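You operate a simulated robot arm through the tools that you are given. There is no shell and no other tool. Be economical: measure what you need, move in short steps, check, and stop when the job is done.

The job below is to be done with a simulated robot arm. You get a single attempt, and the scene is never put back.

Task
Cool the bent strip with the fan, then lower the folding handle.
Fine: fan on, heater off, wait for the SET lamp, fan off; keep the bend, leave knob and clamp, touch nothing hot.

The check looks at the end state, three seconds after you hand in, the way a careful person would. Anything else that was tipped, shoved, dropped, spilled or broken makes it a failure.

Robot
A 7-joint arm with a two-finger parallel gripper, fixed in place. Base frame: the origin is at the foot of the arm, x ahead of it, y to its left, z up; the work surface is at about z = 900. Readings come in mm, degrees, newtons and seconds.
With the tool pointing down near the work surface it reaches from about 340 to 780 mm from the base axis. Its first joint turns from -166.0 to 166.0 degrees. Payload 3.91 kg.
Tool frame: the origin (TCP) lies between the finger pads and is the grasp point; the fingertips stand 30 mm ahead of it; z points along the fingers, y is the line along which they close. Largest opening 110 mm; finger width 20, thickness 10; the body of the gripper, 48 by 112 mm, starts 55 mm behind the TCP.
Orientation is that of the tool frame in the base frame, as a unit quaternion [w, x, y, z]. With the fingers straight down and closing along the base's y, the tool's x points along the base's -x, its y along +y and its z along -z.

Tools
- The arm moves only by the tool play_rows. Its argument "plan" is text: rows parted by semicolons, each of 7 numbers parted by spaces: the shift along the base's x, y, z in mm, then the turn, a rotation vector about the base's x, y, z in degrees, then the closure in counts, from 0 (fully open) to 255 (shut). In form: tx ty tz ax ay az fingers; .... A call has 1 to 12 rows; each row shifts and turns the commanded pose from where the row before left it. Rows are played at 5 a second. More than 50 mm and 8.6 degrees between two rows, or a gripper value outside its range, and nothing of the call is played. Where a pose cannot be reached the arm comes as near as it can. A force on the tool above 40 N (or 10 N above the force at the start of the call, whichever is more), or a blocked arm, ends the call early, and 0.2 s more pass. Each finger travels about 153 mm/s and halts on what it meets, pressing with about 41 N; the grip force reading is that of the motor and also rises with nothing between the fingers. The clock runs only during rows and for 0.2 s after the last one: add rows that do not move to give the fingers time. It gives the time, the measured TCP pose, the force on the tool (base axes), the opening and the grip force at its end, in the units of the frame above (readings bear some noise), with the torque about the TCP (base axes, N m) and any sound that the robot's microphone picked up.
- Cameras (640 x 400 px; columns grow to the right, rows downward): "scene" is fixed at [400.9, -501.5, 1683.5]; the picture's right is [1.00, 0.01, 0.00], its down [0.00, -0.43, -0.90] and it looks along [-0.01, 0.90, -0.43] (base axes); focal length 312 px, centre (320, 200). "wrist" rides on the gripper at [77, 7, -114] in the tool frame; the picture's right is [-0.09, 1.00, 0.00], its down [-0.80, -0.07, -0.59] and it looks along [-0.59, -0.05, 0.80] (tool axes); focal length 270 px, centre (320, 200). There is no depth. A picture from a camera that has moved, and an enlarged one, comes with that camera's place and axes in the base frame and with its lens.
- grab_frame(camera): a new picture of that camera. No time passes.
- move_column(by): slides the trunk up (or, below 0, down) by that many mm; the arm rides with it, the base frame stays. It gives what a move gives, with no picture.
- zoom(camera, box): a new picture of the part [left, top, right, bottom] of that camera's present view, enlarged. No time passes.
- finish_job(): hands the job in; it is judged then, once.

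Work in short steps. Places have to be worked out from the pictures, the camera data and where the tool is seen: move nearer, look again, correct. Check each grasp and each placing, and mend what went wrong. You have 120 turns and 76 pictures in all, those below and enlarged ones among them. Open the gripper and draw the arm clear of the work before you hand the job in, unless the task says otherwise; then end with one line.

The tools are called after "Request:" as name(argument=value, ...) on one line, values as JSON. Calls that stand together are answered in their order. play_rows: Moves the arm, as the interface text tells. Its arguments: {"type":"object","properties":{"plan":{"type":"string"}},"required":["plan"]} The other tools are called the same way: move_column (by) slides the trunk up or down; grab_frame (camera) takes a picture; zoom (camera, box) takes an enlarged picture of a part of a camera's view; finish_job () hands the job in.

At the start:

```text
t: 0.0
position: [142.1, 355.6, 1326.2]
ee_rot: [0.0, 0.0, 1.0, 0.0]
ft_force: [0.7, 0.1, -1.1]
wrist_torque: [0.02, -0.02, 0.0]
finger_gap: 109.9
finger_force: 0.1
trunk travel left (down, up): [-575.0, 35.0]
```

scene: 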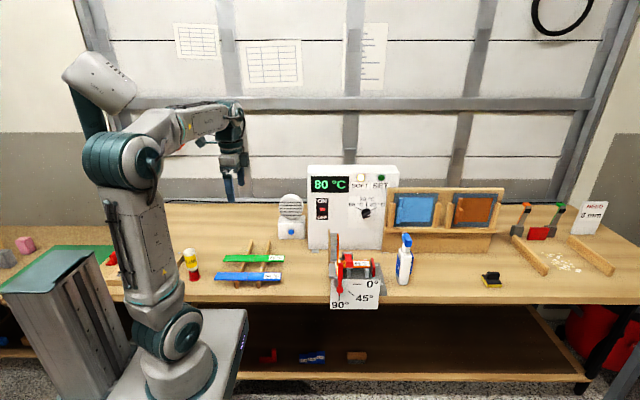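
wrist: 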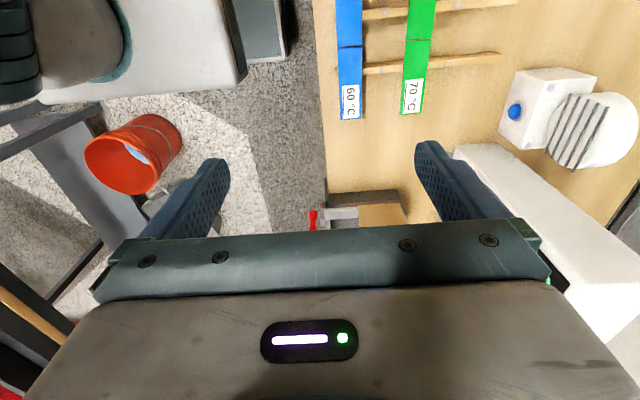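

I'll look closer at the apparatus: the fan, the control panel and the bending clamp.

Request:
zoom(camera="scene", box=[260, 150, 420, 250])

Request:
zoom(camera="scene", box=[300, 220, 420, 320])

```text
4.00 times, centred on (340, 200) of scene
camera zoom: at [400.9, -501.5, 1683.5], right [1.0, 0.01, 0.0], down [0.0, -0.43, -0.9], along [-0.01, 0.9, -0.43], focal length 1247 px, centre (240, 200)
```

zoom: 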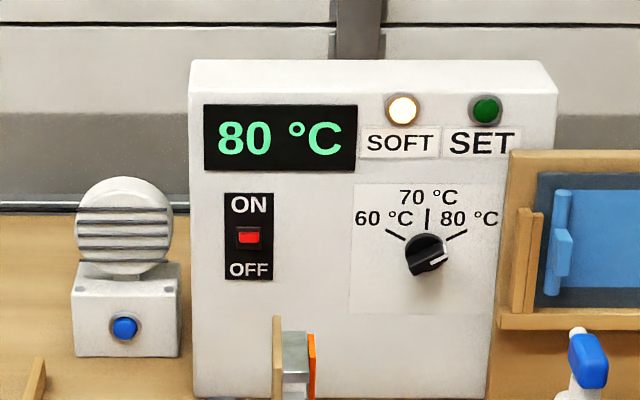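

```text
4.00 times, centred on (360, 270) of scene
camera zoom: at [400.9, -501.5, 1683.5], right [1.0, 0.01, 0.0], down [0.0, -0.43, -0.9], along [-0.01, 0.9, -0.43], focal length 1247 px, centre (160, -80)
```

zoom: 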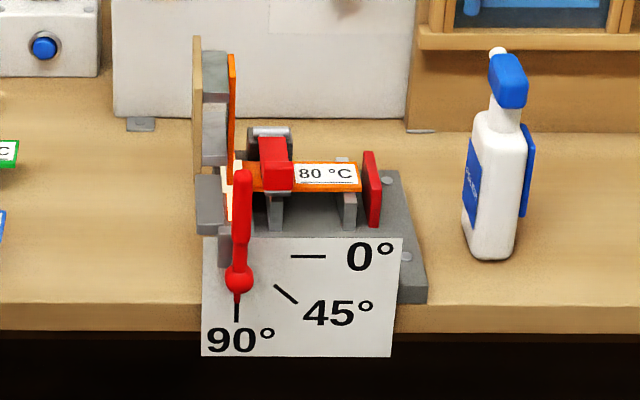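

The fan button sits low, at about (256, 718, 939) on its front face. The heater switch is at about (396, 638, 1098), and the bender is at about x 530, y 400. I'll turn the tool to point along +y with the camera on top, moving in mid-air.

Request:
play_rows(plan="10 3 0 4.9 4.9 -4.9 0;10 3 0 4.9 4.9 -4.9 0;10 3 0 4.9 4.9 -4.9 0;10 3 0 4.9 4.9 -4.9 0;10 3 0 4.9 4.9 -4.9 0;10 3 0 4.9 4.9 -4.9 0;10 3 0 4.9 4.9 -4.9 0;10 3 0 4.9 4.9 -4.9 0;10 3 0 4.9 4.9 -4.9 0;10 3 0 4.9 4.9 -4.9 0;10 3 0 4.9 4.9 -4.9 0;10 3 0 4.9 4.9 -4.9 0")

Request:
play_rows(plan="10 0 0 3.495 3.495 -3.495 255;10 0 0 3.495 3.495 -3.495 255;10 0 0 3.495 3.495 -3.495 255;0 0 0 0 0 0 255;0 0 0 0 0 0 255")

Request:
grab_frame(camera="wrist")

Request:
grab_frame(camera="scene")

```text
t: 2.6
position: [262.9, 391.0, 1322.5]
ee_rot: [-0.448, 0.449, 0.629, 0.449]
ft_force: [-0.5, -0.4, -0.5]
wrist_torque: [0.01, 0.03, -0.02]
finger_gap: 109.6
finger_force: 0.0
trunk travel left (down, up): [-575.0, 35.0]
```

```text
t: 3.8
position: [291.0, 390.0, 1322.9]
ee_rot: [-0.5, 0.501, 0.499, 0.5]
ft_force: [0.0, -0.2, 0.0]
wrist_torque: [-0.03, 0.02, -0.01]
finger_gap: 0.0
finger_force: 37.7
trunk travel left (down, up): [-575.0, 35.0]
```

```text
71 pictures are left
camera wrist: at [299.0, 275.7, 1400.8], right [1.0, 0.0, -0.09], down [-0.07, -0.59, -0.8], along [-0.05, 0.8, -0.59], focal length 270 px, centre (320, 200)
```

wrist: 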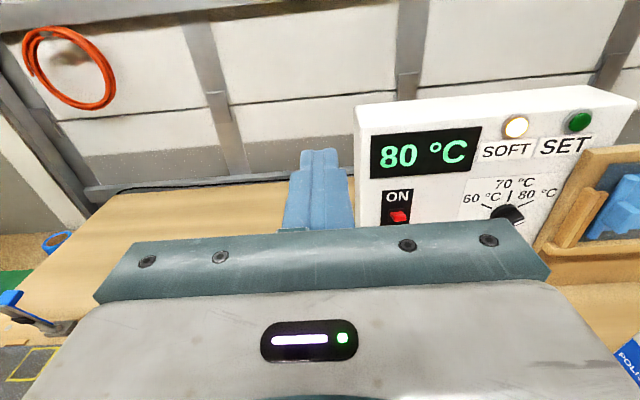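

```text
70 pictures are left
```

scene: 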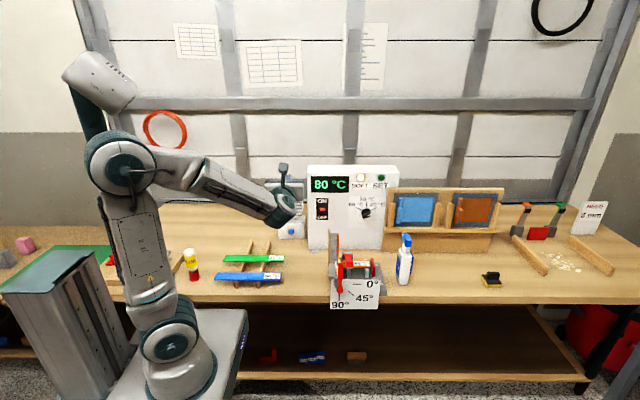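

The fan is hidden behind the fingers. I'll go toward it from above, tilting the tool about 36° down so the wrist clears the strip rack.

Request:
play_rows(plan="-6 25 -30 -6 0 0 255;-6 25 -30 -6 0 0 255;-6 25 -30 -6 0 0 255;-6 25 -30 -6 0 0 255;-6 25 -30 -6 0 0 255;-6 25 -30 -6 0 0 255;0 0 0 0 0 0 255")

Request:
grab_frame(camera="wrist")

Request:
grab_frame(camera="scene")

```text
t: 5.4
position: [254.6, 542.0, 1145.9]
ee_rot: [-0.321, 0.63, 0.63, 0.321]
ft_force: [0.8, 0.2, -0.1]
wrist_torque: [-0.01, -0.02, 0.02]
finger_gap: 0.0
finger_force: 37.7
trunk travel left (down, up): [-575.0, 35.0]
```

```text
69 pictures are left
camera wrist: at [262.5, 494.1, 1275.8], right [1.0, -0.05, -0.07], down [-0.07, -0.95, -0.3], along [-0.05, 0.3, -0.95], focal length 270 px, centre (320, 200)
```

wrist: 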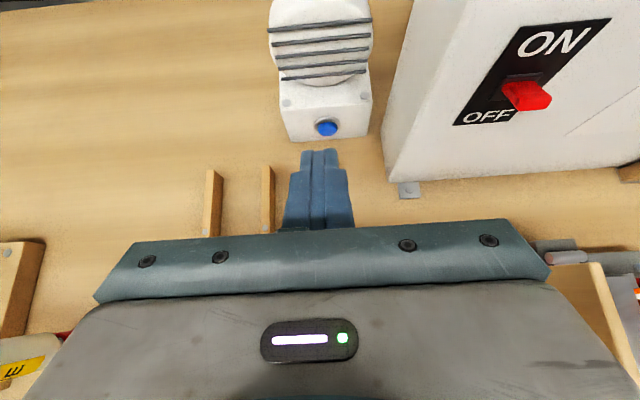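

```text
68 pictures are left
```

scene: 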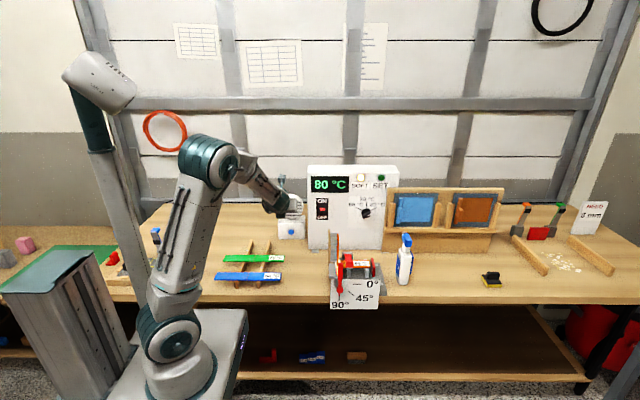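

The two views agree: the button front is at about (258, 703, 945). I'll come down in front of it, about 30 mm short.

Request:
play_rows(plan="0.6 16 -38 0 0 0 255;0.6 16 -38 0 0 0 255;0.6 16 -38 0 0 0 255;0.6 16 -38 0 0 0 255;0.6 16 -38 0 0 0 255;0 0 0 0 0 0 255")

Request:
grab_frame(camera="wrist")

Request:
zoom(camera="scene", box=[220, 170, 380, 270])

```text
t: 6.8
position: [262.5, 619.8, 952.5]
ee_rot: [-0.321, 0.631, 0.63, 0.321]
ft_force: [-0.6, 1.0, 0.7]
wrist_torque: [0.0, 0.01, 0.01]
finger_gap: 0.0
finger_force: 37.9
trunk travel left (down, up): [-575.0, 35.0]
```

```text
67 pictures are left
camera wrist: at [269.2, 572.0, 1083.0], right [1.0, -0.05, -0.07], down [-0.07, -0.95, -0.3], along [-0.05, 0.3, -0.95], focal length 270 px, centre (320, 200)
```

wrist: 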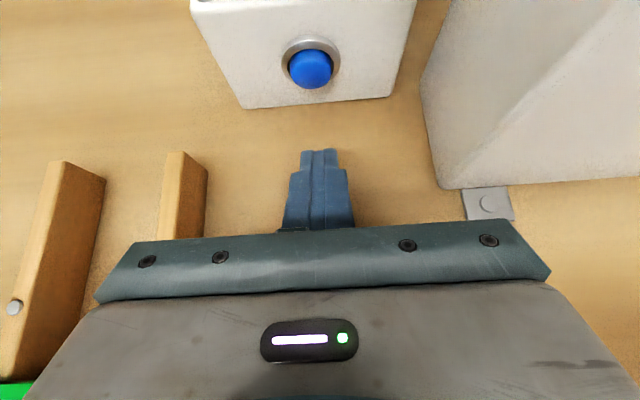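

```text
4.00 times, centred on (300, 220) of scene
camera zoom: at [400.9, -501.5, 1683.5], right [1.0, 0.01, 0.0], down [0.0, -0.43, -0.9], along [-0.01, 0.9, -0.43], focal length 1247 px, centre (400, 120)
```

zoom: 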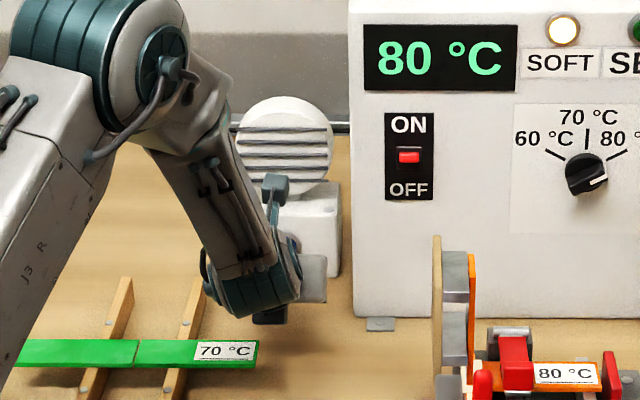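

I'm lined up with the button (x≈261, z≈946). Now I'll close in and press in small steps.

Request:
play_rows(plan="-1 20 2 0 0 0 255;0 20 0 0 0 0 255;0 5 0 0 0 0 255;0 0 0 0 0 0 255")

Request:
play_rows(plan="0 3 0 0 0 0 255;0 3 0 0 0 0 255;0 3 0 0 0 0 255")

Request:
grab_frame(camera="wrist")

```text
t: 7.8
position: [260.8, 665.3, 954.5]
ee_rot: [-0.321, 0.631, 0.63, 0.321]
ft_force: [-0.8, -0.1, -0.8]
wrist_torque: [0.0, 0.0, 0.0]
finger_gap: 0.2
finger_force: 37.9
trunk travel left (down, up): [-575.0, 35.0]
```

```text
t: 8.6
position: [260.2, 674.2, 955.3]
ee_rot: [-0.32, 0.631, 0.63, 0.319]
ft_force: [1.0, -11.9, -2.1]
wrist_torque: [-0.17, 0.06, -0.04]
finger_gap: 0.0
finger_force: 37.9
trunk travel left (down, up): [-575.0, 35.0]
heard: click
```

```text
65 pictures are left
camera wrist: at [267.1, 625.4, 1086.2], right [1.0, -0.06, -0.07], down [-0.07, -0.95, -0.3], along [-0.05, 0.3, -0.95], focal length 270 px, centre (320, 200)
```

wrist: 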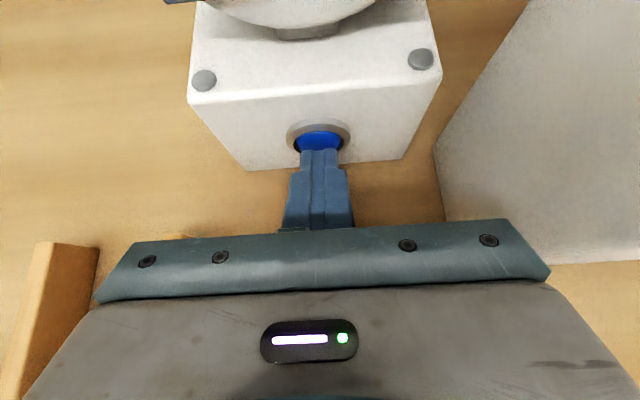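

It clicked, so I'll back straight off and check whether the fan is running.

Request:
play_rows(plan="0 -10 0 0 0 0 255;0 -20 0 0 0 0 255;0 -20 20 0 0 0 255;0 -10 40 0 0 0 255;0 -10 40 0 0 0 255;0 0 40 0 0 0 255")

Request:
grab_frame(camera="wrist")

Request:
zoom(camera="scene", box=[260, 150, 420, 250])

```text
t: 10.0
position: [258.2, 606.0, 1097.5]
ee_rot: [-0.32, 0.631, 0.629, 0.321]
ft_force: [0.3, -0.4, -0.1]
wrist_torque: [-0.01, -0.01, -0.01]
finger_gap: 0.3
finger_force: 38.0
trunk travel left (down, up): [-575.0, 35.0]
```

```text
64 pictures are left
camera wrist: at [266.9, 558.2, 1226.7], right [1.0, -0.05, -0.07], down [-0.07, -0.95, -0.3], along [-0.05, 0.3, -0.95], focal length 270 px, centre (320, 200)
```

wrist: 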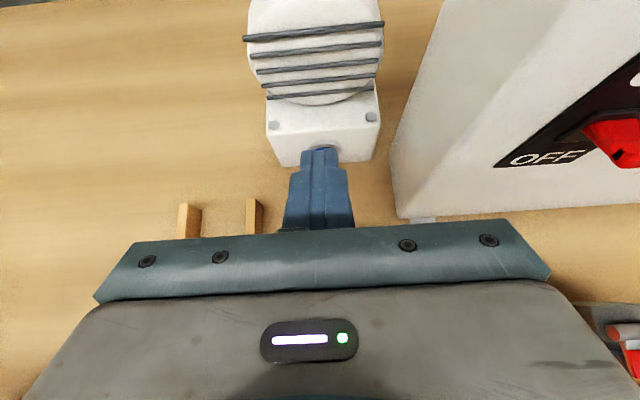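

```text
4.00 times, centred on (340, 200) of scene
camera zoom: at [400.9, -501.5, 1683.5], right [1.0, 0.01, 0.0], down [0.0, -0.43, -0.9], along [-0.01, 0.9, -0.43], focal length 1247 px, centre (240, 200)
```

zoom: 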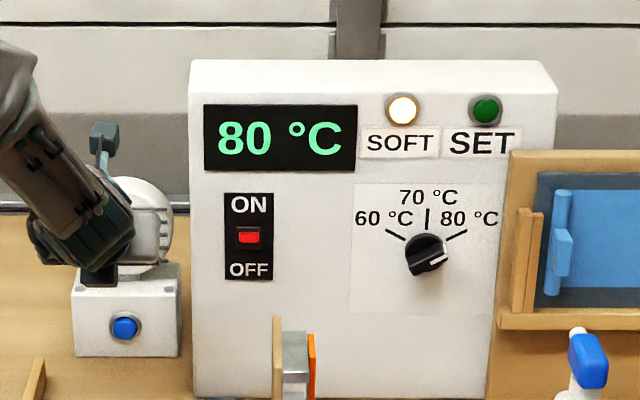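

The fan shows no visible sign of running yet, so the temperature will tell. Next is the heater toggle, with its lever at about (398, 608, 1114), pointing up for ON. I'll level the tool beside it for a closer look.

Request:
play_rows(plan="15 -12 14 6 0 0 255;15 -12 14 6 0 0 255;15 -12 14 6 0 0 255;15 -12 14 6 0 0 255;15 -12 14 6 0 0 255;15 -12 14 6 0 0 255;0 0 0 0 0 0 255")

Request:
grab_frame(camera="wrist")

Request:
zoom(camera="scene", box=[300, 160, 420, 235])

```text
t: 11.6
position: [349.4, 534.4, 1180.6]
ee_rot: [0.5, -0.5, -0.499, -0.5]
ft_force: [-1.0, -0.2, -0.1]
wrist_torque: [-0.01, -0.01, 0.01]
finger_gap: 0.0
finger_force: 37.8
trunk travel left (down, up): [-575.0, 35.0]
```

```text
62 pictures are left
camera wrist: at [356.5, 418.8, 1258.1], right [1.0, 0.0, -0.09], down [-0.07, -0.59, -0.8], along [-0.05, 0.8, -0.59], focal length 270 px, centre (320, 200)
```

wrist: 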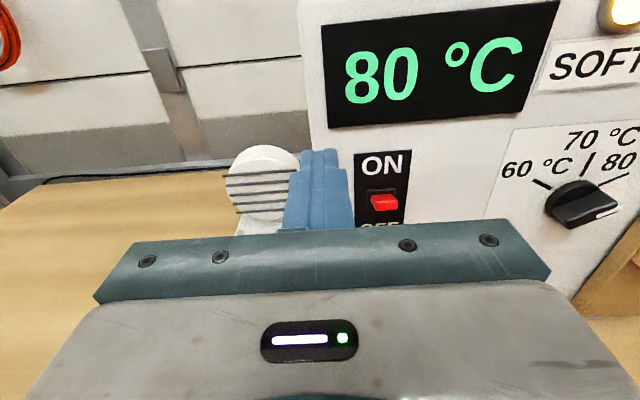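

```text
5.33 times, centred on (360, 198) of scene
camera zoom: at [400.9, -501.5, 1683.5], right [1.0, 0.01, 0.0], down [0.0, -0.43, -0.9], along [-0.01, 0.9, -0.43], focal length 1663 px, centre (107, 213)
```

zoom: 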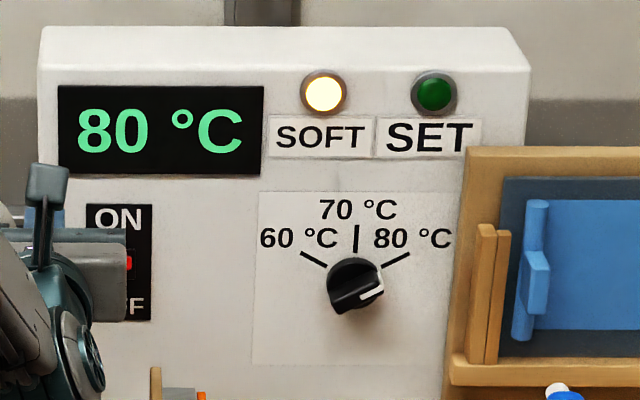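

The lever is at about (401, 608, 1110) with its top near 1122. I'll position the closed fingers above it, fingertips 12 mm short of the panel, then press down in steps.

Request:
play_rows(plan="26 0 -10 0 0 0 255;25 0 -10 0 0 0 255;0 25 0 0 0 0 255;0 25 0 0 0 0 255;0 0 -8 0 0 0 255;0 0 0 0 0 0 255")

Request:
grab_frame(camera="wrist")

Request:
zoom(camera="scene", box=[300, 160, 420, 235])

```text
t: 13.0
position: [398.7, 583.2, 1153.7]
ee_rot: [0.501, -0.5, -0.5, -0.5]
ft_force: [0.4, 0.4, 0.0]
wrist_torque: [0.01, 0.0, 0.05]
finger_gap: 0.2
finger_force: 37.4
trunk travel left (down, up): [-575.0, 35.0]
```

```text
60 pictures are left
camera wrist: at [406.3, 468.5, 1231.4], right [1.0, 0.0, -0.09], down [-0.07, -0.59, -0.8], along [-0.05, 0.8, -0.59], focal length 270 px, centre (320, 200)
```

wrist: 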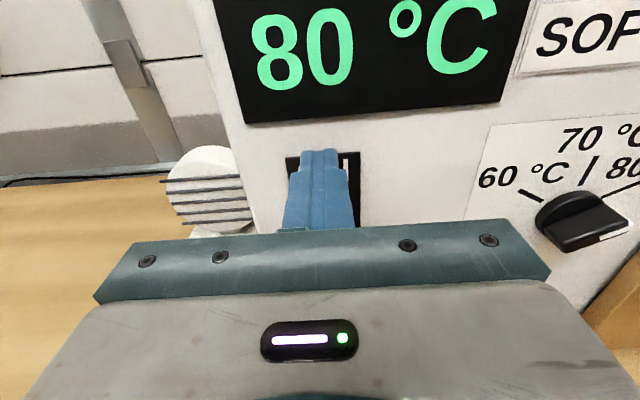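

```text
5.33 times, centred on (360, 198) of scene
camera zoom: at [400.9, -501.5, 1683.5], right [1.0, 0.01, 0.0], down [0.0, -0.43, -0.9], along [-0.01, 0.9, -0.43], focal length 1663 px, centre (107, 213)
```

zoom: 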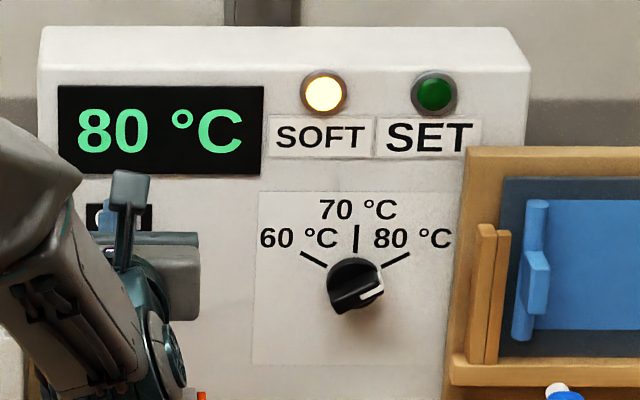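

I'm centred on the switch plate, so I'll press down in small steps.

Request:
play_rows(plan="0 0 -7 0 0 0 255;0 0 -7 0 0 0 255;0 0 -5 0 0 0 255;0 0 -5 0 0 0 255;0 0 -4 0 0 0 255;0 0 -4 0 0 0 255")

```text
t: 14.4
position: [398.8, 582.4, 1119.8]
ee_rot: [-0.5, 0.501, 0.499, 0.5]
ft_force: [0.0, 0.4, 0.0]
wrist_torque: [0.0, 0.02, -0.01]
finger_gap: 0.3
finger_force: 37.3
trunk travel left (down, up): [-575.0, 35.0]
```

No contact yet, with the finger underside at about 1110. I'll keep going in small steps.

Request:
play_rows(plan="0 0 -4 0 0 0 255;0 0 -4 0 0 0 255;0 0 -4 0 0 0 255;0 0 -4 0 0 0 255")

Request:
grab_frame(camera="wrist")

```text
t: 15.4
position: [388.5, 582.8, 1116.0]
ee_rot: [-0.503, 0.492, 0.502, 0.503]
ft_force: [0.8, 0.2, -0.5]
wrist_torque: [0.0, 0.03, -0.02]
finger_gap: 0.1
finger_force: 38.0
trunk travel left (down, up): [-575.0, 35.0]
```

```text
58 pictures are left
camera wrist: at [396.5, 467.1, 1192.0], right [1.0, 0.01, -0.08], down [-0.06, -0.59, -0.81], along [-0.05, 0.81, -0.58], focal length 270 px, centre (320, 200)
```

wrist: 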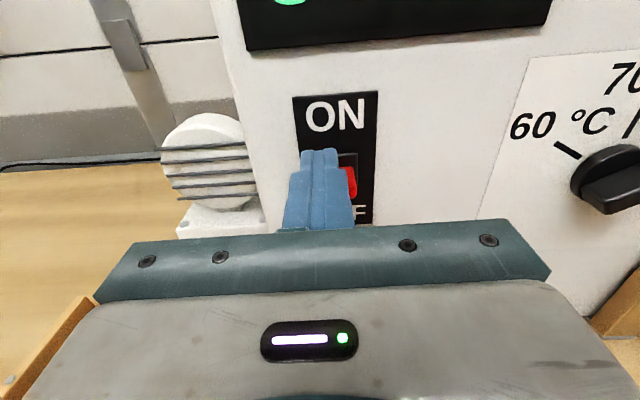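

The arm stopped at a kinematic limit: the pose drifted sideways and the lever hasn't moved. I'll raise, tilt the tool about 30° down (that range worked earlier), and re-approach.

Request:
play_rows(plan="0 0 12 0 0 0 255;0 0 20 0 0 0 255;0 -5 25 0 0 0 255;0 0 0 -7.5 0 0 255;0 0 0 -7.5 0 0 255;0 0 0 -7.5 0 0 255;0 0 0 -7.5 0 0 255;0 0 0 0 0 0 255")

Request:
grab_frame(camera="wrist")

```text
t: 17.2
position: [398.9, 577.7, 1161.6]
ee_rot: [-0.353, 0.613, 0.612, 0.354]
ft_force: [-1.0, -0.1, -0.5]
wrist_torque: [-0.01, -0.01, 0.03]
finger_gap: 0.1
finger_force: 37.6
trunk travel left (down, up): [-575.0, 35.0]
```

```text
57 pictures are left
camera wrist: at [406.5, 517.0, 1285.8], right [1.0, -0.05, -0.08], down [-0.07, -0.92, -0.4], along [-0.05, 0.4, -0.92], focal length 270 px, centre (320, 200)
```

wrist: 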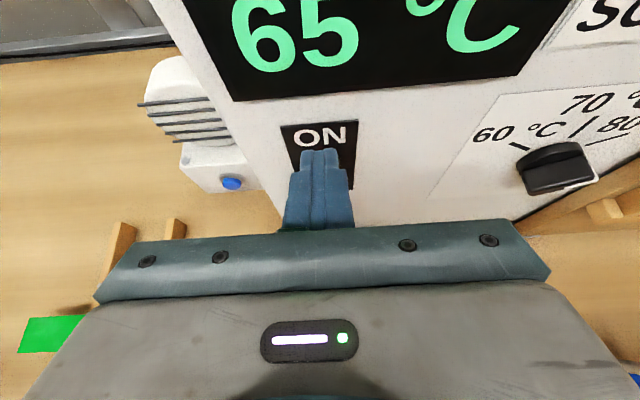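

The display now reads 65 °C, so cooling is underway. I'll move aside to see the lever.

Request:
play_rows(plan="-25 -10 0 0 0 0 255;-25 0 0 0 0 0 255;-10 0 0 0 0 0 255;0 0 0 0 0 0 255")

Request:
grab_frame(camera="wrist")

Request:
zoom(camera="scene", box=[300, 160, 420, 235])

```text
t: 18.2
position: [336.5, 567.8, 1160.8]
ee_rot: [-0.354, 0.613, 0.612, 0.354]
ft_force: [-0.5, -0.4, -0.6]
wrist_torque: [-0.01, -0.03, 0.01]
finger_gap: 0.0
finger_force: 37.3
trunk travel left (down, up): [-575.0, 35.0]
```

```text
56 pictures are left
camera wrist: at [343.8, 507.2, 1285.8], right [1.0, -0.05, -0.08], down [-0.07, -0.92, -0.4], along [-0.05, 0.4, -0.91], focal length 270 px, centre (320, 200)
```

wrist: 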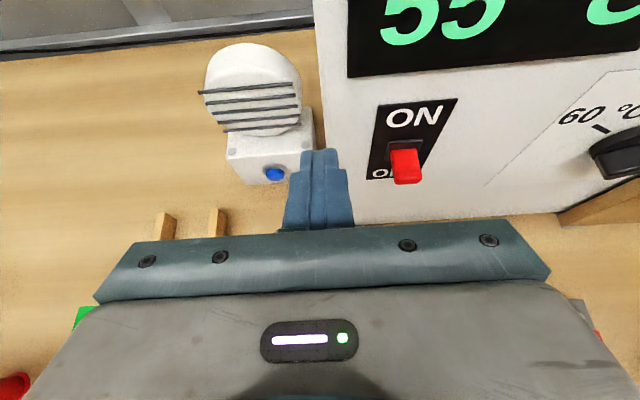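

```text
5.33 times, centred on (360, 198) of scene
camera zoom: at [400.9, -501.5, 1683.5], right [1.0, 0.01, 0.0], down [0.0, -0.43, -0.9], along [-0.01, 0.9, -0.43], focal length 1663 px, centre (107, 213)
```

zoom: 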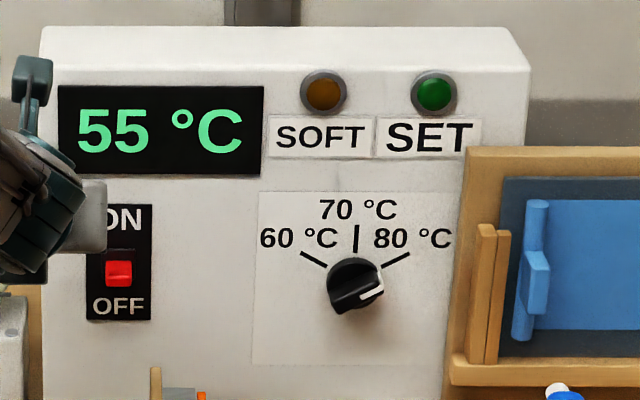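

The heater is OFF now, SOFT has gone out and it's at 55 °C and falling, so the fan works. I'll move back in front of the fan button while the strip cools.

Request:
play_rows(plan="-25 0 0 -6 0 0 255;-25 0 -10 0 0 0 255;-26 10 -36 0 0 0 255;0 10 -40 0 0 0 255;0 10 -40 0 0 0 255;0 10 -40 0 0 0 255;0 10 -39 0 0 0 255;0 0 0 0 0 0 255")

Request:
zoom(camera="scene", box=[260, 150, 420, 250])

Request:
grab_frame(camera="wrist")

```text
t: 20.0
position: [265.8, 620.1, 956.7]
ee_rot: [-0.321, 0.63, 0.629, 0.321]
ft_force: [-0.5, 0.0, 0.5]
wrist_torque: [-0.04, -0.02, 0.02]
finger_gap: 0.1
finger_force: 37.6
trunk travel left (down, up): [-575.0, 35.0]
```

```text
4.00 times, centred on (340, 200) of scene
camera zoom: at [400.9, -501.5, 1683.5], right [1.0, 0.01, 0.0], down [0.0, -0.43, -0.9], along [-0.01, 0.9, -0.43], focal length 1247 px, centre (240, 200)
```

zoom: 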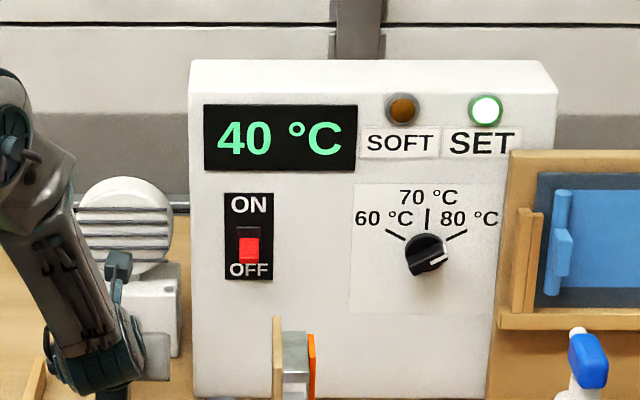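

```text
53 pictures are left
camera wrist: at [272.6, 571.3, 1085.9], right [1.0, -0.05, -0.07], down [-0.07, -0.95, -0.3], along [-0.05, 0.3, -0.95], focal length 270 px, centre (320, 200)
```

wrist: 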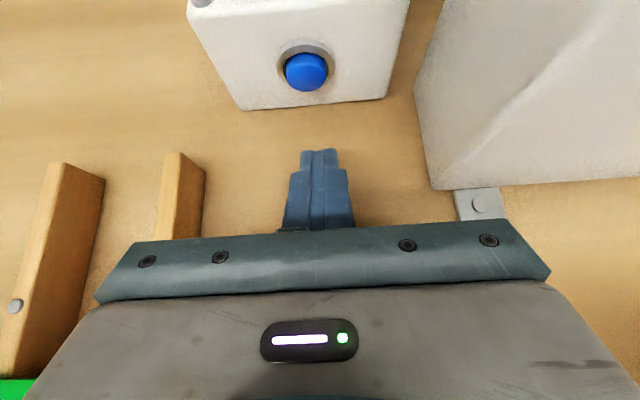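

The SET lamp is lit at 40 °C. I'll press the fan button again to switch the fan off.

Request:
play_rows(plan="-5 20 -2 0 0 0 255;0 20 0 0 0 0 255;0 5 0 0 0 0 255;0 3 0 0 0 0 255;0 3 0 0 0 0 255;0 3 0 0 0 0 255")

```text
t: 21.4
position: [259.8, 672.0, 954.2]
ee_rot: [-0.321, 0.631, 0.629, 0.322]
ft_force: [-2.0, -4.4, -0.5]
wrist_torque: [-0.05, 0.01, 0.03]
finger_gap: 0.0
finger_force: 37.4
trunk travel left (down, up): [-575.0, 35.0]
heard: click
```

It clicked. I'll back off, rise, and check the state.

Request:
play_rows(plan="0 -10 0 0 0 0 255;0 -20 0 0 0 0 255;0 -20 20 0 0 0 255;0 -10 40 0 0 0 255;0 -10 40 0 0 0 255;0 -20 45 0 0 0 255;0 -30 40 0 0 0 255;0 -30 40 0 0 0 255;0 -40 20 0 0 0 255;0 -40 20 0 0 0 255")

Request:
zoom(camera="scene", box=[260, 150, 420, 250])

```text
t: 23.6
position: [255.5, 440.4, 1223.5]
ee_rot: [-0.322, 0.63, 0.63, 0.321]
ft_force: [-0.4, -0.5, 0.4]
wrist_torque: [-0.02, 0.03, -0.02]
finger_gap: 0.0
finger_force: 37.6
trunk travel left (down, up): [-575.0, 35.0]
```

```text
4.00 times, centred on (340, 200) of scene
camera zoom: at [400.9, -501.5, 1683.5], right [1.0, 0.01, 0.0], down [0.0, -0.43, -0.9], along [-0.01, 0.9, -0.43], focal length 1247 px, centre (240, 200)
```

zoom: 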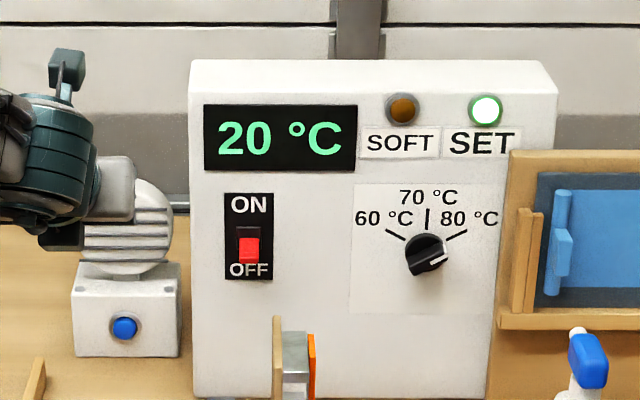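

The strip is down to 20 °C with SET lit and the heater off. I'll zoom in on the fan to see whether it has really stopped, and look at the bender.

Request:
zoom(camera="scene", box=[272, 190, 312, 245])

Request:
zoom(camera="scene", box=[320, 225, 400, 315])

Request:
grab_frame(camera="wrist")

```text
7.27 times, centred on (292, 218) of scene
camera zoom: at [400.9, -501.5, 1683.5], right [1.0, 0.01, 0.0], down [0.0, -0.43, -0.9], along [-0.01, 0.9, -0.43], focal length 2268 px, centre (524, 73)
```

zoom: 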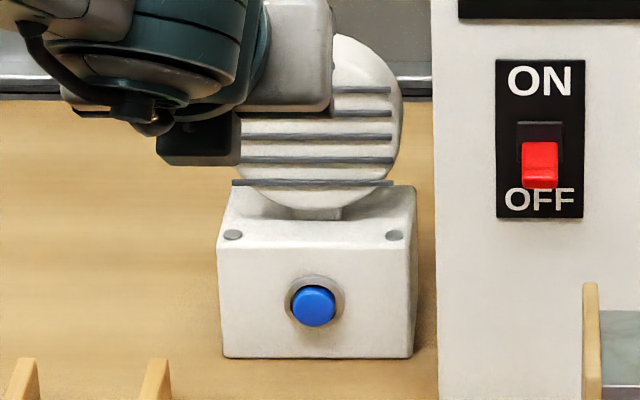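

```text
4.44 times, centred on (360, 270) of scene
camera zoom: at [400.9, -501.5, 1683.5], right [1.0, 0.01, 0.0], down [0.0, -0.43, -0.9], along [-0.01, 0.9, -0.43], focal length 1386 px, centre (142, -111)
```

zoom: 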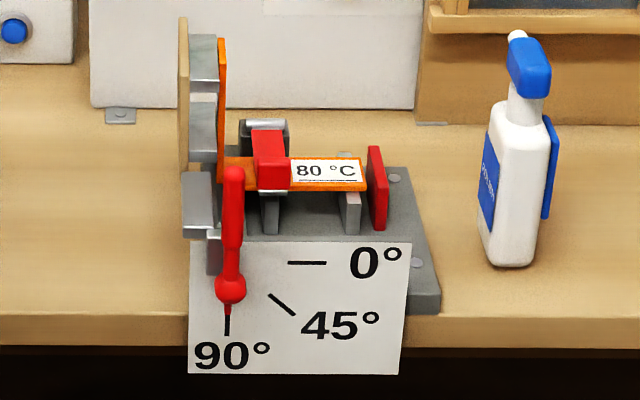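

```text
49 pictures are left
camera wrist: at [262.1, 392.2, 1354.2], right [1.0, -0.05, -0.07], down [-0.07, -0.95, -0.3], along [-0.05, 0.3, -0.95], focal length 270 px, centre (320, 200)
```

wrist: 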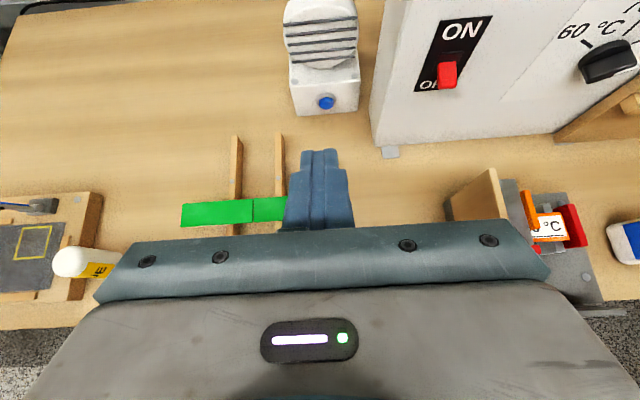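

Both presses clicked and everything else is as wanted. Now I'll look at the bender from above with the wrist camera.

Request:
play_rows(plan="40 -15 10 0 0 0 255;40 -15 10 0 0 0 255;40 -15 10 0 0 0 255;40 -15 10 0 0 0 255;30 -15 10 0 0 0 255;0 0 0 0 0 0 255")

Request:
grab_frame(camera="wrist")

Request:
grab_frame(camera="scene")

```text
t: 25.0
position: [449.2, 365.2, 1268.3]
ee_rot: [-0.321, 0.63, 0.63, 0.321]
ft_force: [-0.5, -0.2, 0.0]
wrist_torque: [-0.01, 0.01, -0.03]
finger_gap: 0.1
finger_force: 37.6
trunk travel left (down, up): [-575.0, 35.0]
```

```text
48 pictures are left
camera wrist: at [456.8, 318.4, 1399.4], right [1.0, -0.05, -0.07], down [-0.07, -0.95, -0.3], along [-0.05, 0.3, -0.95], focal length 270 px, centre (320, 200)
```

wrist: 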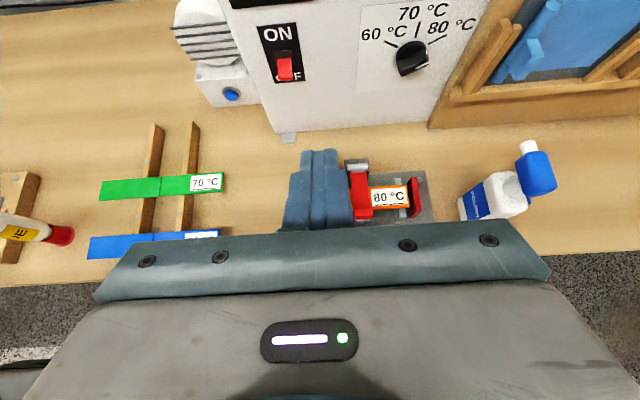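

```text
47 pictures are left
```

scene: 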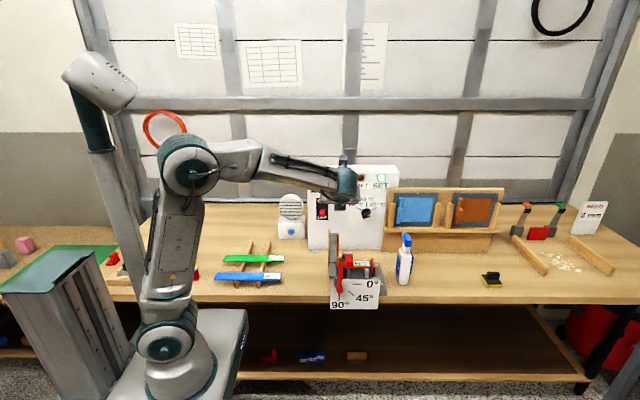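

The fingers hide the bender, so I'll shift back and left for a clear view of it.

Request:
play_rows(plan="-25 -20 -10 0 0 0 255;-25 -20 -10 0 0 0 255;-25 -20 -10 0 0 0 255;-25 -20 -10 0 0 0 255;0 0 0 0 0 0 255")

Request:
grab_frame(camera="wrist")

```text
t: 26.2
position: [351.1, 286.3, 1228.4]
ee_rot: [-0.322, 0.63, 0.63, 0.321]
ft_force: [-0.3, -0.5, -0.1]
wrist_torque: [0.0, 0.01, 0.01]
finger_gap: 0.2
finger_force: 37.6
trunk travel left (down, up): [-575.0, 35.0]
```

```text
46 pictures are left
camera wrist: at [357.7, 238.5, 1358.6], right [1.0, -0.05, -0.07], down [-0.07, -0.95, -0.3], along [-0.05, 0.3, -0.95], focal length 270 px, centre (320, 200)
```

wrist: 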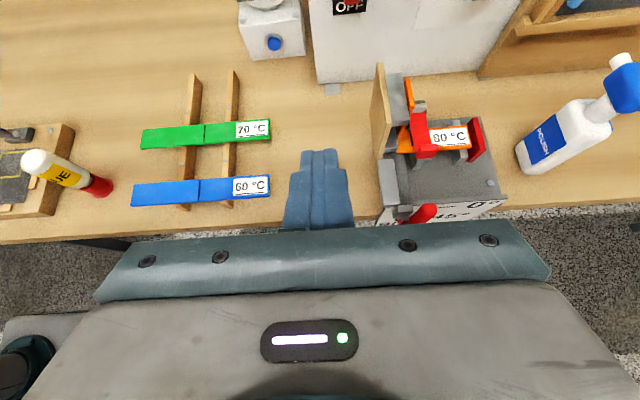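

Request:
zoom(camera="wrist", box=[350, 50, 510, 230])

```text
2.22 times, centred on (430, 140) of wrist
camera zoom: at [357.7, 238.5, 1358.6], right [1.0, -0.05, -0.07], down [-0.07, -0.95, -0.3], along [-0.05, 0.3, -0.95], focal length 601 px, centre (76, 333)
```

zoom: 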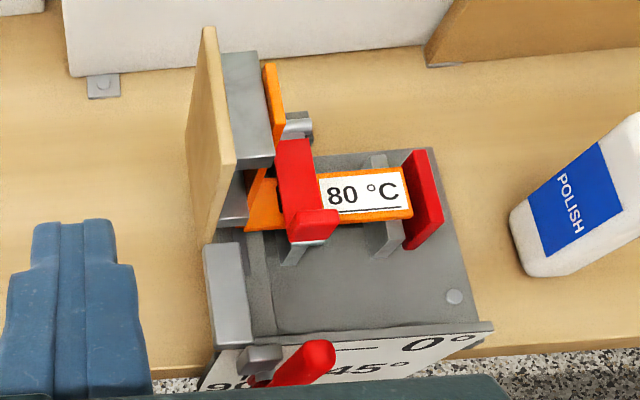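

The handle stands upright at about (460, 315), with its pivot at z≈958 and tip at z≈1066. At 0° it should lie to the left, with the pointer opposite. I'll place the closed fingers on its right side near the top, short of the dial plate at y≈347.

Request:
play_rows(plan="48 5 0 0 0 0 255;48 5 0 0 0 0 255;50 4 0 0 0 0 255;0 0 -35 0 0 0 255;0 0 -35 0 0 0 255;0 0 -35 0 0 0 255;0 0 -35 0 0 0 255;0 0 0 0 0 0 255")

Request:
grab_frame(camera="wrist")

Request:
zoom(camera="scene", box=[280, 190, 440, 315])

```text
refused: row 3 steps farther than a row can; nothing moved
```

```text
44 pictures are left
camera wrist: at [357.7, 238.5, 1358.6], right [1.0, -0.05, -0.07], down [-0.07, -0.95, -0.3], along [-0.05, 0.3, -0.95], focal length 270 px, centre (320, 200)
```

wrist: 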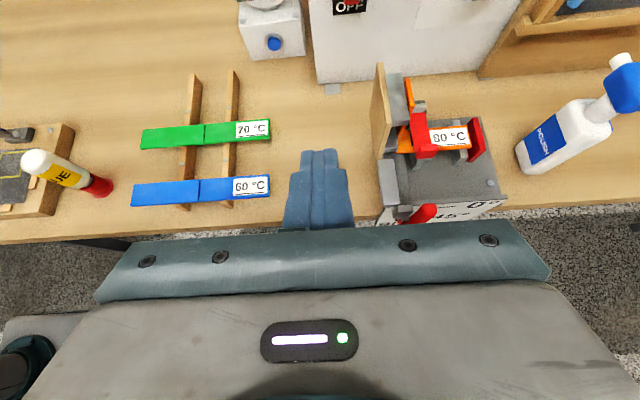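

```text
3.20 times, centred on (360, 252) of scene
camera zoom: at [400.9, -501.5, 1683.5], right [1.0, 0.01, 0.0], down [0.0, -0.43, -0.9], along [-0.01, 0.9, -0.43], focal length 998 px, centre (192, 32)
```

zoom: 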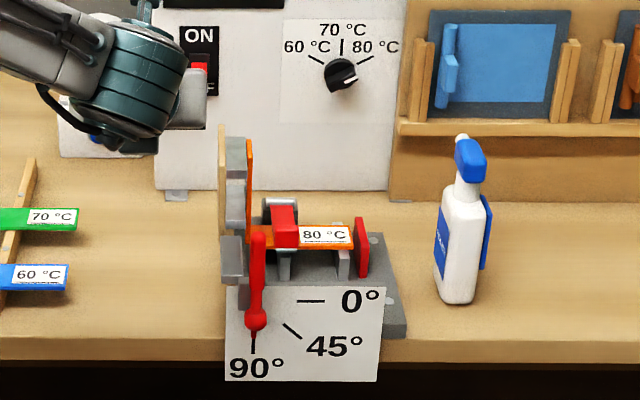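

One row was slightly too long, so nothing moved. I'll send it again with shorter rows.

Request:
play_rows(plan="45 5 0 0 0 0 255;45 5 0 0 0 0 255;45 4 0 0 0 0 255;12 0 -30 0 0 0 255;0 0 -35 0 0 0 255;0 0 -35 0 0 0 255;0 0 -35 0 0 0 255;0 0 0 0 0 0 255")

Request:
grab_frame(camera="wrist")

Request:
zoom(camera="scene", box=[280, 190, 440, 315])

```text
t: 28.0
position: [495.3, 302.3, 1093.9]
ee_rot: [-0.321, 0.631, 0.629, 0.322]
ft_force: [1.1, -0.3, -0.2]
wrist_torque: [-0.02, 0.02, -0.03]
finger_gap: 0.3
finger_force: 37.5
trunk travel left (down, up): [-575.0, 35.0]
```

```text
42 pictures are left
camera wrist: at [501.8, 253.2, 1224.3], right [1.0, -0.05, -0.07], down [-0.07, -0.95, -0.3], along [-0.05, 0.3, -0.95], focal length 270 px, centre (320, 200)
```

wrist: 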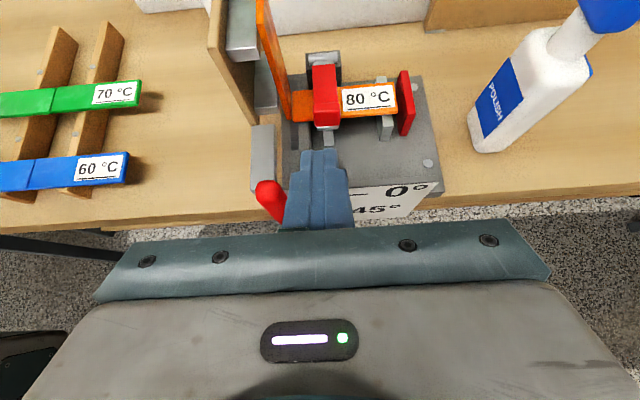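

```text
3.20 times, centred on (360, 252) of scene
camera zoom: at [400.9, -501.5, 1683.5], right [1.0, 0.01, 0.0], down [0.0, -0.43, -0.9], along [-0.01, 0.9, -0.43], focal length 998 px, centre (192, 32)
```

zoom: 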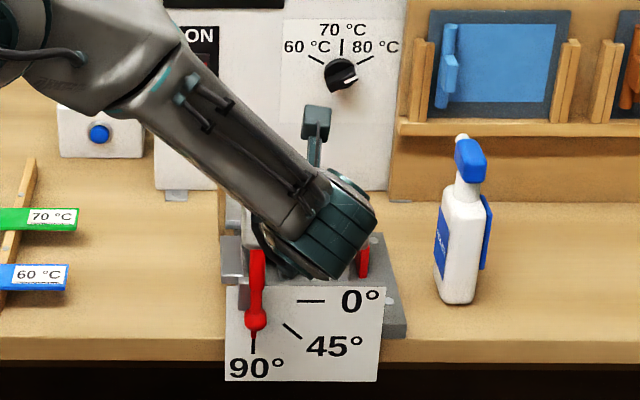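

The estimate holds: the handle top is at about (460, 315, 1064). I'll lower to its upper part and start pushing left, checking the force.

Request:
play_rows(plan="0 0 -16 0 0 0 255;0 0 -16 0 0 0 255;-8 0 0 0 0 0 255;-5 0 0 0 0 0 255;-5 0 0 0 0 0 255;-5 0 0 0 0 0 255;-5 0 0 0 0 0 255")

Request:
grab_frame(camera="wrist")

```text
t: 29.6
position: [465.3, 301.4, 1063.5]
ee_rot: [-0.321, 0.63, 0.629, 0.322]
ft_force: [1.7, 0.0, 1.9]
wrist_torque: [-0.02, -0.01, -0.01]
finger_gap: 0.0
finger_force: 37.9
trunk travel left (down, up): [-575.0, 35.0]
```

```text
40 pictures are left
camera wrist: at [474.1, 253.6, 1193.0], right [1.0, -0.05, -0.07], down [-0.07, -0.95, -0.3], along [-0.05, 0.3, -0.95], focal length 270 px, centre (320, 200)
```

wrist: 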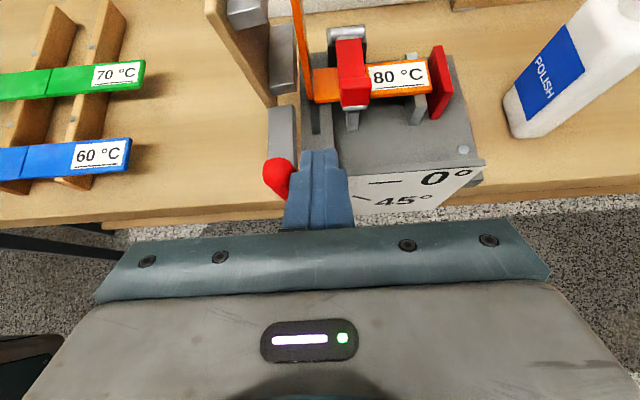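

The leaf and handle are swinging left freely and the strip is staying put. I'll follow the arc to about 40°.

Request:
play_rows(plan="-8 0 -1 0 0 0 255;-7 0 -1 0 0 0 255;-7 0 -2 0 0 0 255;-8 0 -2 0 0 0 255;-8 0 -2 0 0 0 255;-7 0 -3 0 0 0 255;-7 0 -3 0 0 0 255")

Request:
grab_frame(camera="wrist")

Request:
zoom(camera="scene", box=[280, 190, 440, 315])

```text
t: 31.2
position: [414.1, 301.1, 1049.5]
ee_rot: [-0.321, 0.631, 0.63, 0.321]
ft_force: [2.8, 1.4, -0.3]
wrist_torque: [0.02, -0.08, -0.03]
finger_gap: 0.0
finger_force: 37.8
trunk travel left (down, up): [-575.0, 35.0]
```

```text
39 pictures are left
camera wrist: at [421.9, 253.8, 1178.7], right [1.0, -0.05, -0.07], down [-0.07, -0.95, -0.3], along [-0.05, 0.3, -0.95], focal length 270 px, centre (320, 200)
```

wrist: 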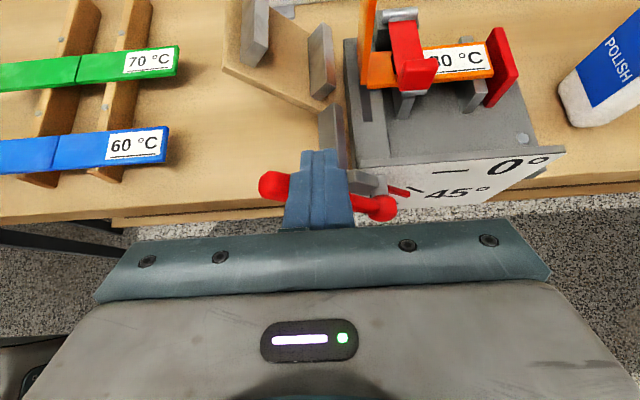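

```text
3.20 times, centred on (360, 252) of scene
camera zoom: at [400.9, -501.5, 1683.5], right [1.0, 0.01, 0.0], down [0.0, -0.43, -0.9], along [-0.01, 0.9, -0.43], focal length 998 px, centre (192, 32)
```

zoom: 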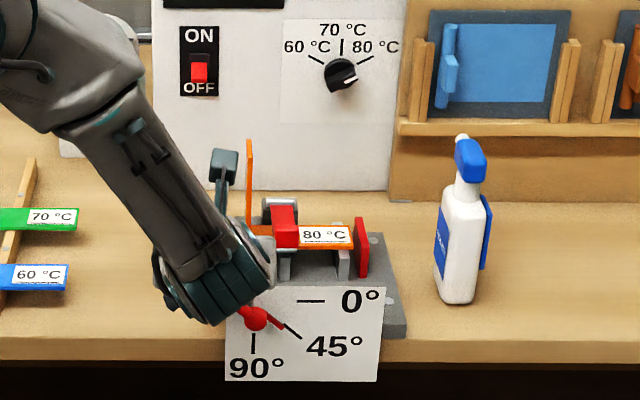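

The pointer is just past 45° and the strip keeps its bend. I'll continue along the arc downward.

Request:
play_rows(plan="-9 0 -6 0 0 0 255;-9 0 -7 0 0 0 255;-8 0 -7 0 0 0 255;-6 0 -9 0 0 0 255;-6 0 -9 0 0 0 255;-4 0 -10 0 0 0 255")

Request:
grab_frame(camera="wrist")

Request:
zoom(camera="scene", box=[280, 190, 440, 315])

```text
t: 32.6
position: [373.5, 300.6, 1000.0]
ee_rot: [-0.321, 0.63, 0.63, 0.32]
ft_force: [1.1, 4.3, 0.7]
wrist_torque: [0.16, -0.05, -0.08]
finger_gap: 0.0
finger_force: 37.9
trunk travel left (down, up): [-575.0, 35.0]
```

```text
37 pictures are left
camera wrist: at [380.4, 254.0, 1130.3], right [1.0, -0.05, -0.07], down [-0.07, -0.95, -0.3], along [-0.05, 0.3, -0.95], focal length 270 px, centre (320, 200)
```

wrist: 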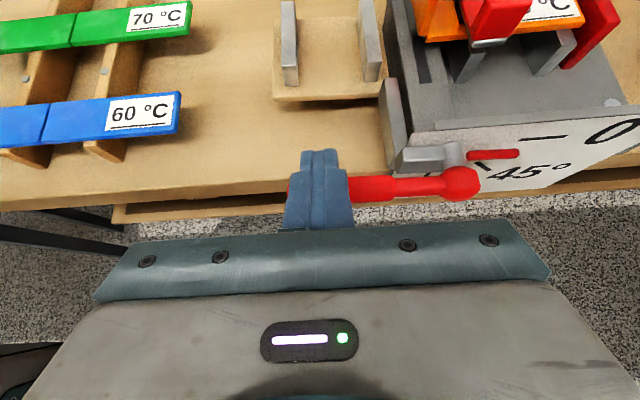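

```text
3.20 times, centred on (360, 252) of scene
camera zoom: at [400.9, -501.5, 1683.5], right [1.0, 0.01, 0.0], down [0.0, -0.43, -0.9], along [-0.01, 0.9, -0.43], focal length 998 px, centre (192, 32)
```

zoom: 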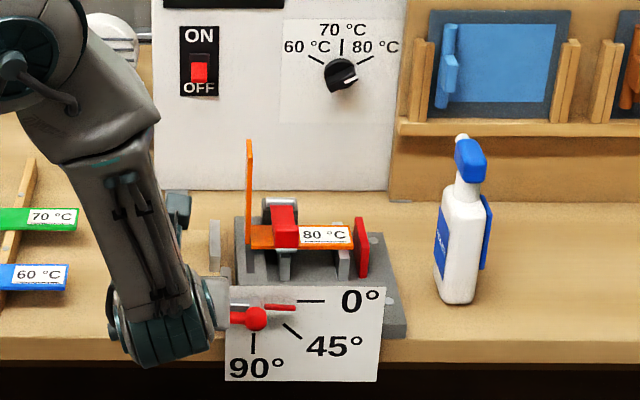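

It's nearly at 0°. I'll press gently down until it meets the stop.

Request:
play_rows(plan="0 0 -4 0 0 0 255;0 0 -4 0 0 0 255;0 0 -3 0 0 0 255;0 0 -3 0 0 0 255")

Request:
zoom(camera="scene", box=[320, 225, 400, 315])

```text
t: 33.5
position: [374.1, 304.9, 991.6]
ee_rot: [-0.324, 0.626, 0.629, 0.327]
ft_force: [-1.1, 2.2, 11.1]
wrist_torque: [0.21, 0.08, 0.09]
finger_gap: 0.2
finger_force: 38.0
trunk travel left (down, up): [-575.0, 35.0]
stopped in row 4: the force on the tool passed its limit at 44 N (the readings are from after the stop); the commanded pose is now the measured one
```

```text
4.44 times, centred on (360, 270) of scene
camera zoom: at [400.9, -501.5, 1683.5], right [1.0, 0.01, 0.0], down [0.0, -0.43, -0.9], along [-0.01, 0.9, -0.43], focal length 1386 px, centre (142, -111)
```

zoom: 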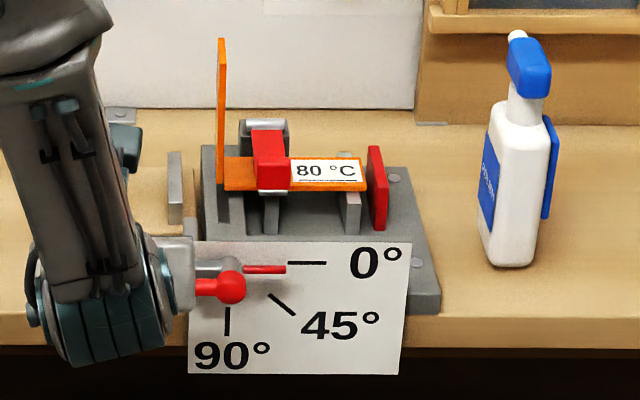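

It's on the stop: the pointer is level at 0° and the strip is still bent. I'll withdraw straight up and back.

Request:
play_rows(plan="0 0 10 0 0 0 255;0 -10 30 0 0 0 255;0 -10 40 0 0 0 255;-10 -10 40 0 0 0 255;-20 -10 40 0 0 0 0;-20 0 40 0 0 0 0;-20 0 40 0 0 0 0;0 0 0 0 0 0 0;0 0 0 0 0 0 0")

Request:
grab_frame(camera="wrist")

Request:
grab_frame(camera="scene")

Request:
zoom(camera="scene", box=[260, 160, 420, 320])

```text
t: 35.5
position: [304.6, 264.1, 1233.4]
ee_rot: [-0.324, 0.627, 0.629, 0.325]
ft_force: [0.0, 0.4, 0.2]
wrist_torque: [-0.01, -0.03, 0.0]
finger_gap: 110.2
finger_force: 0.0
trunk travel left (down, up): [-575.0, 35.0]
```

```text
34 pictures are left
camera wrist: at [310.7, 214.3, 1362.1], right [1.0, -0.05, -0.07], down [-0.07, -0.95, -0.31], along [-0.05, 0.31, -0.95], focal length 270 px, centre (320, 200)
```

wrist: 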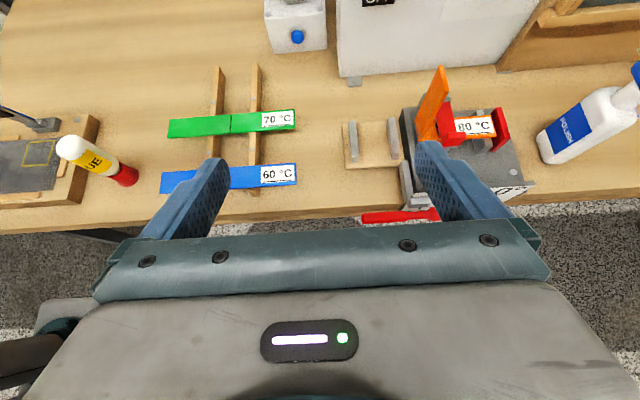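

```text
33 pictures are left
```

scene: 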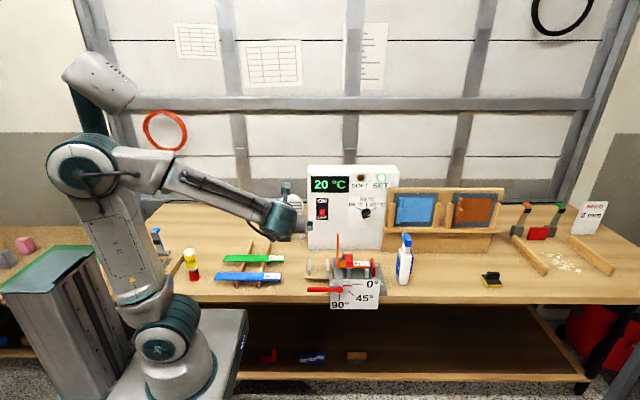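

```text
2.50 times, centred on (340, 240) of scene
camera zoom: at [400.9, -501.5, 1683.5], right [1.0, 0.01, 0.0], down [0.0, -0.43, -0.9], along [-0.01, 0.9, -0.43], focal length 780 px, centre (270, 100)
```

zoom: 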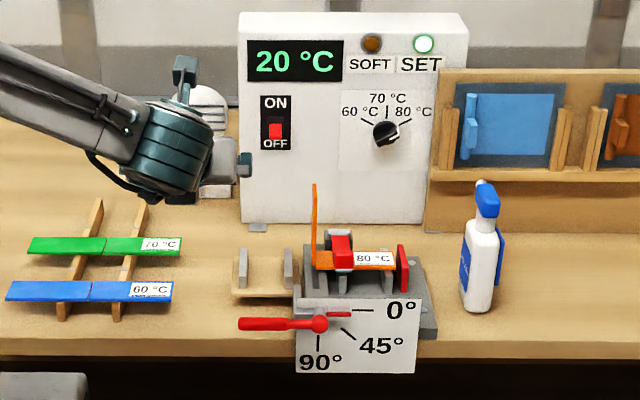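

The handle is down at 0°, the strip is still bent, the heater is off and SET is lit. The fan button clicked once on and once off, and the arm is clear with the gripper open, so I'm handing in.

Request:
finish_job()

```text
The job is handed in.
```

I cooled the bent strip to 20 °C with the SET lamp lit, turned the heater off, and lowered the folding handle to 0° with the bend kept; the fan should be off, but the only sign is the second button click, since nothing on the fan shows whether it is running.
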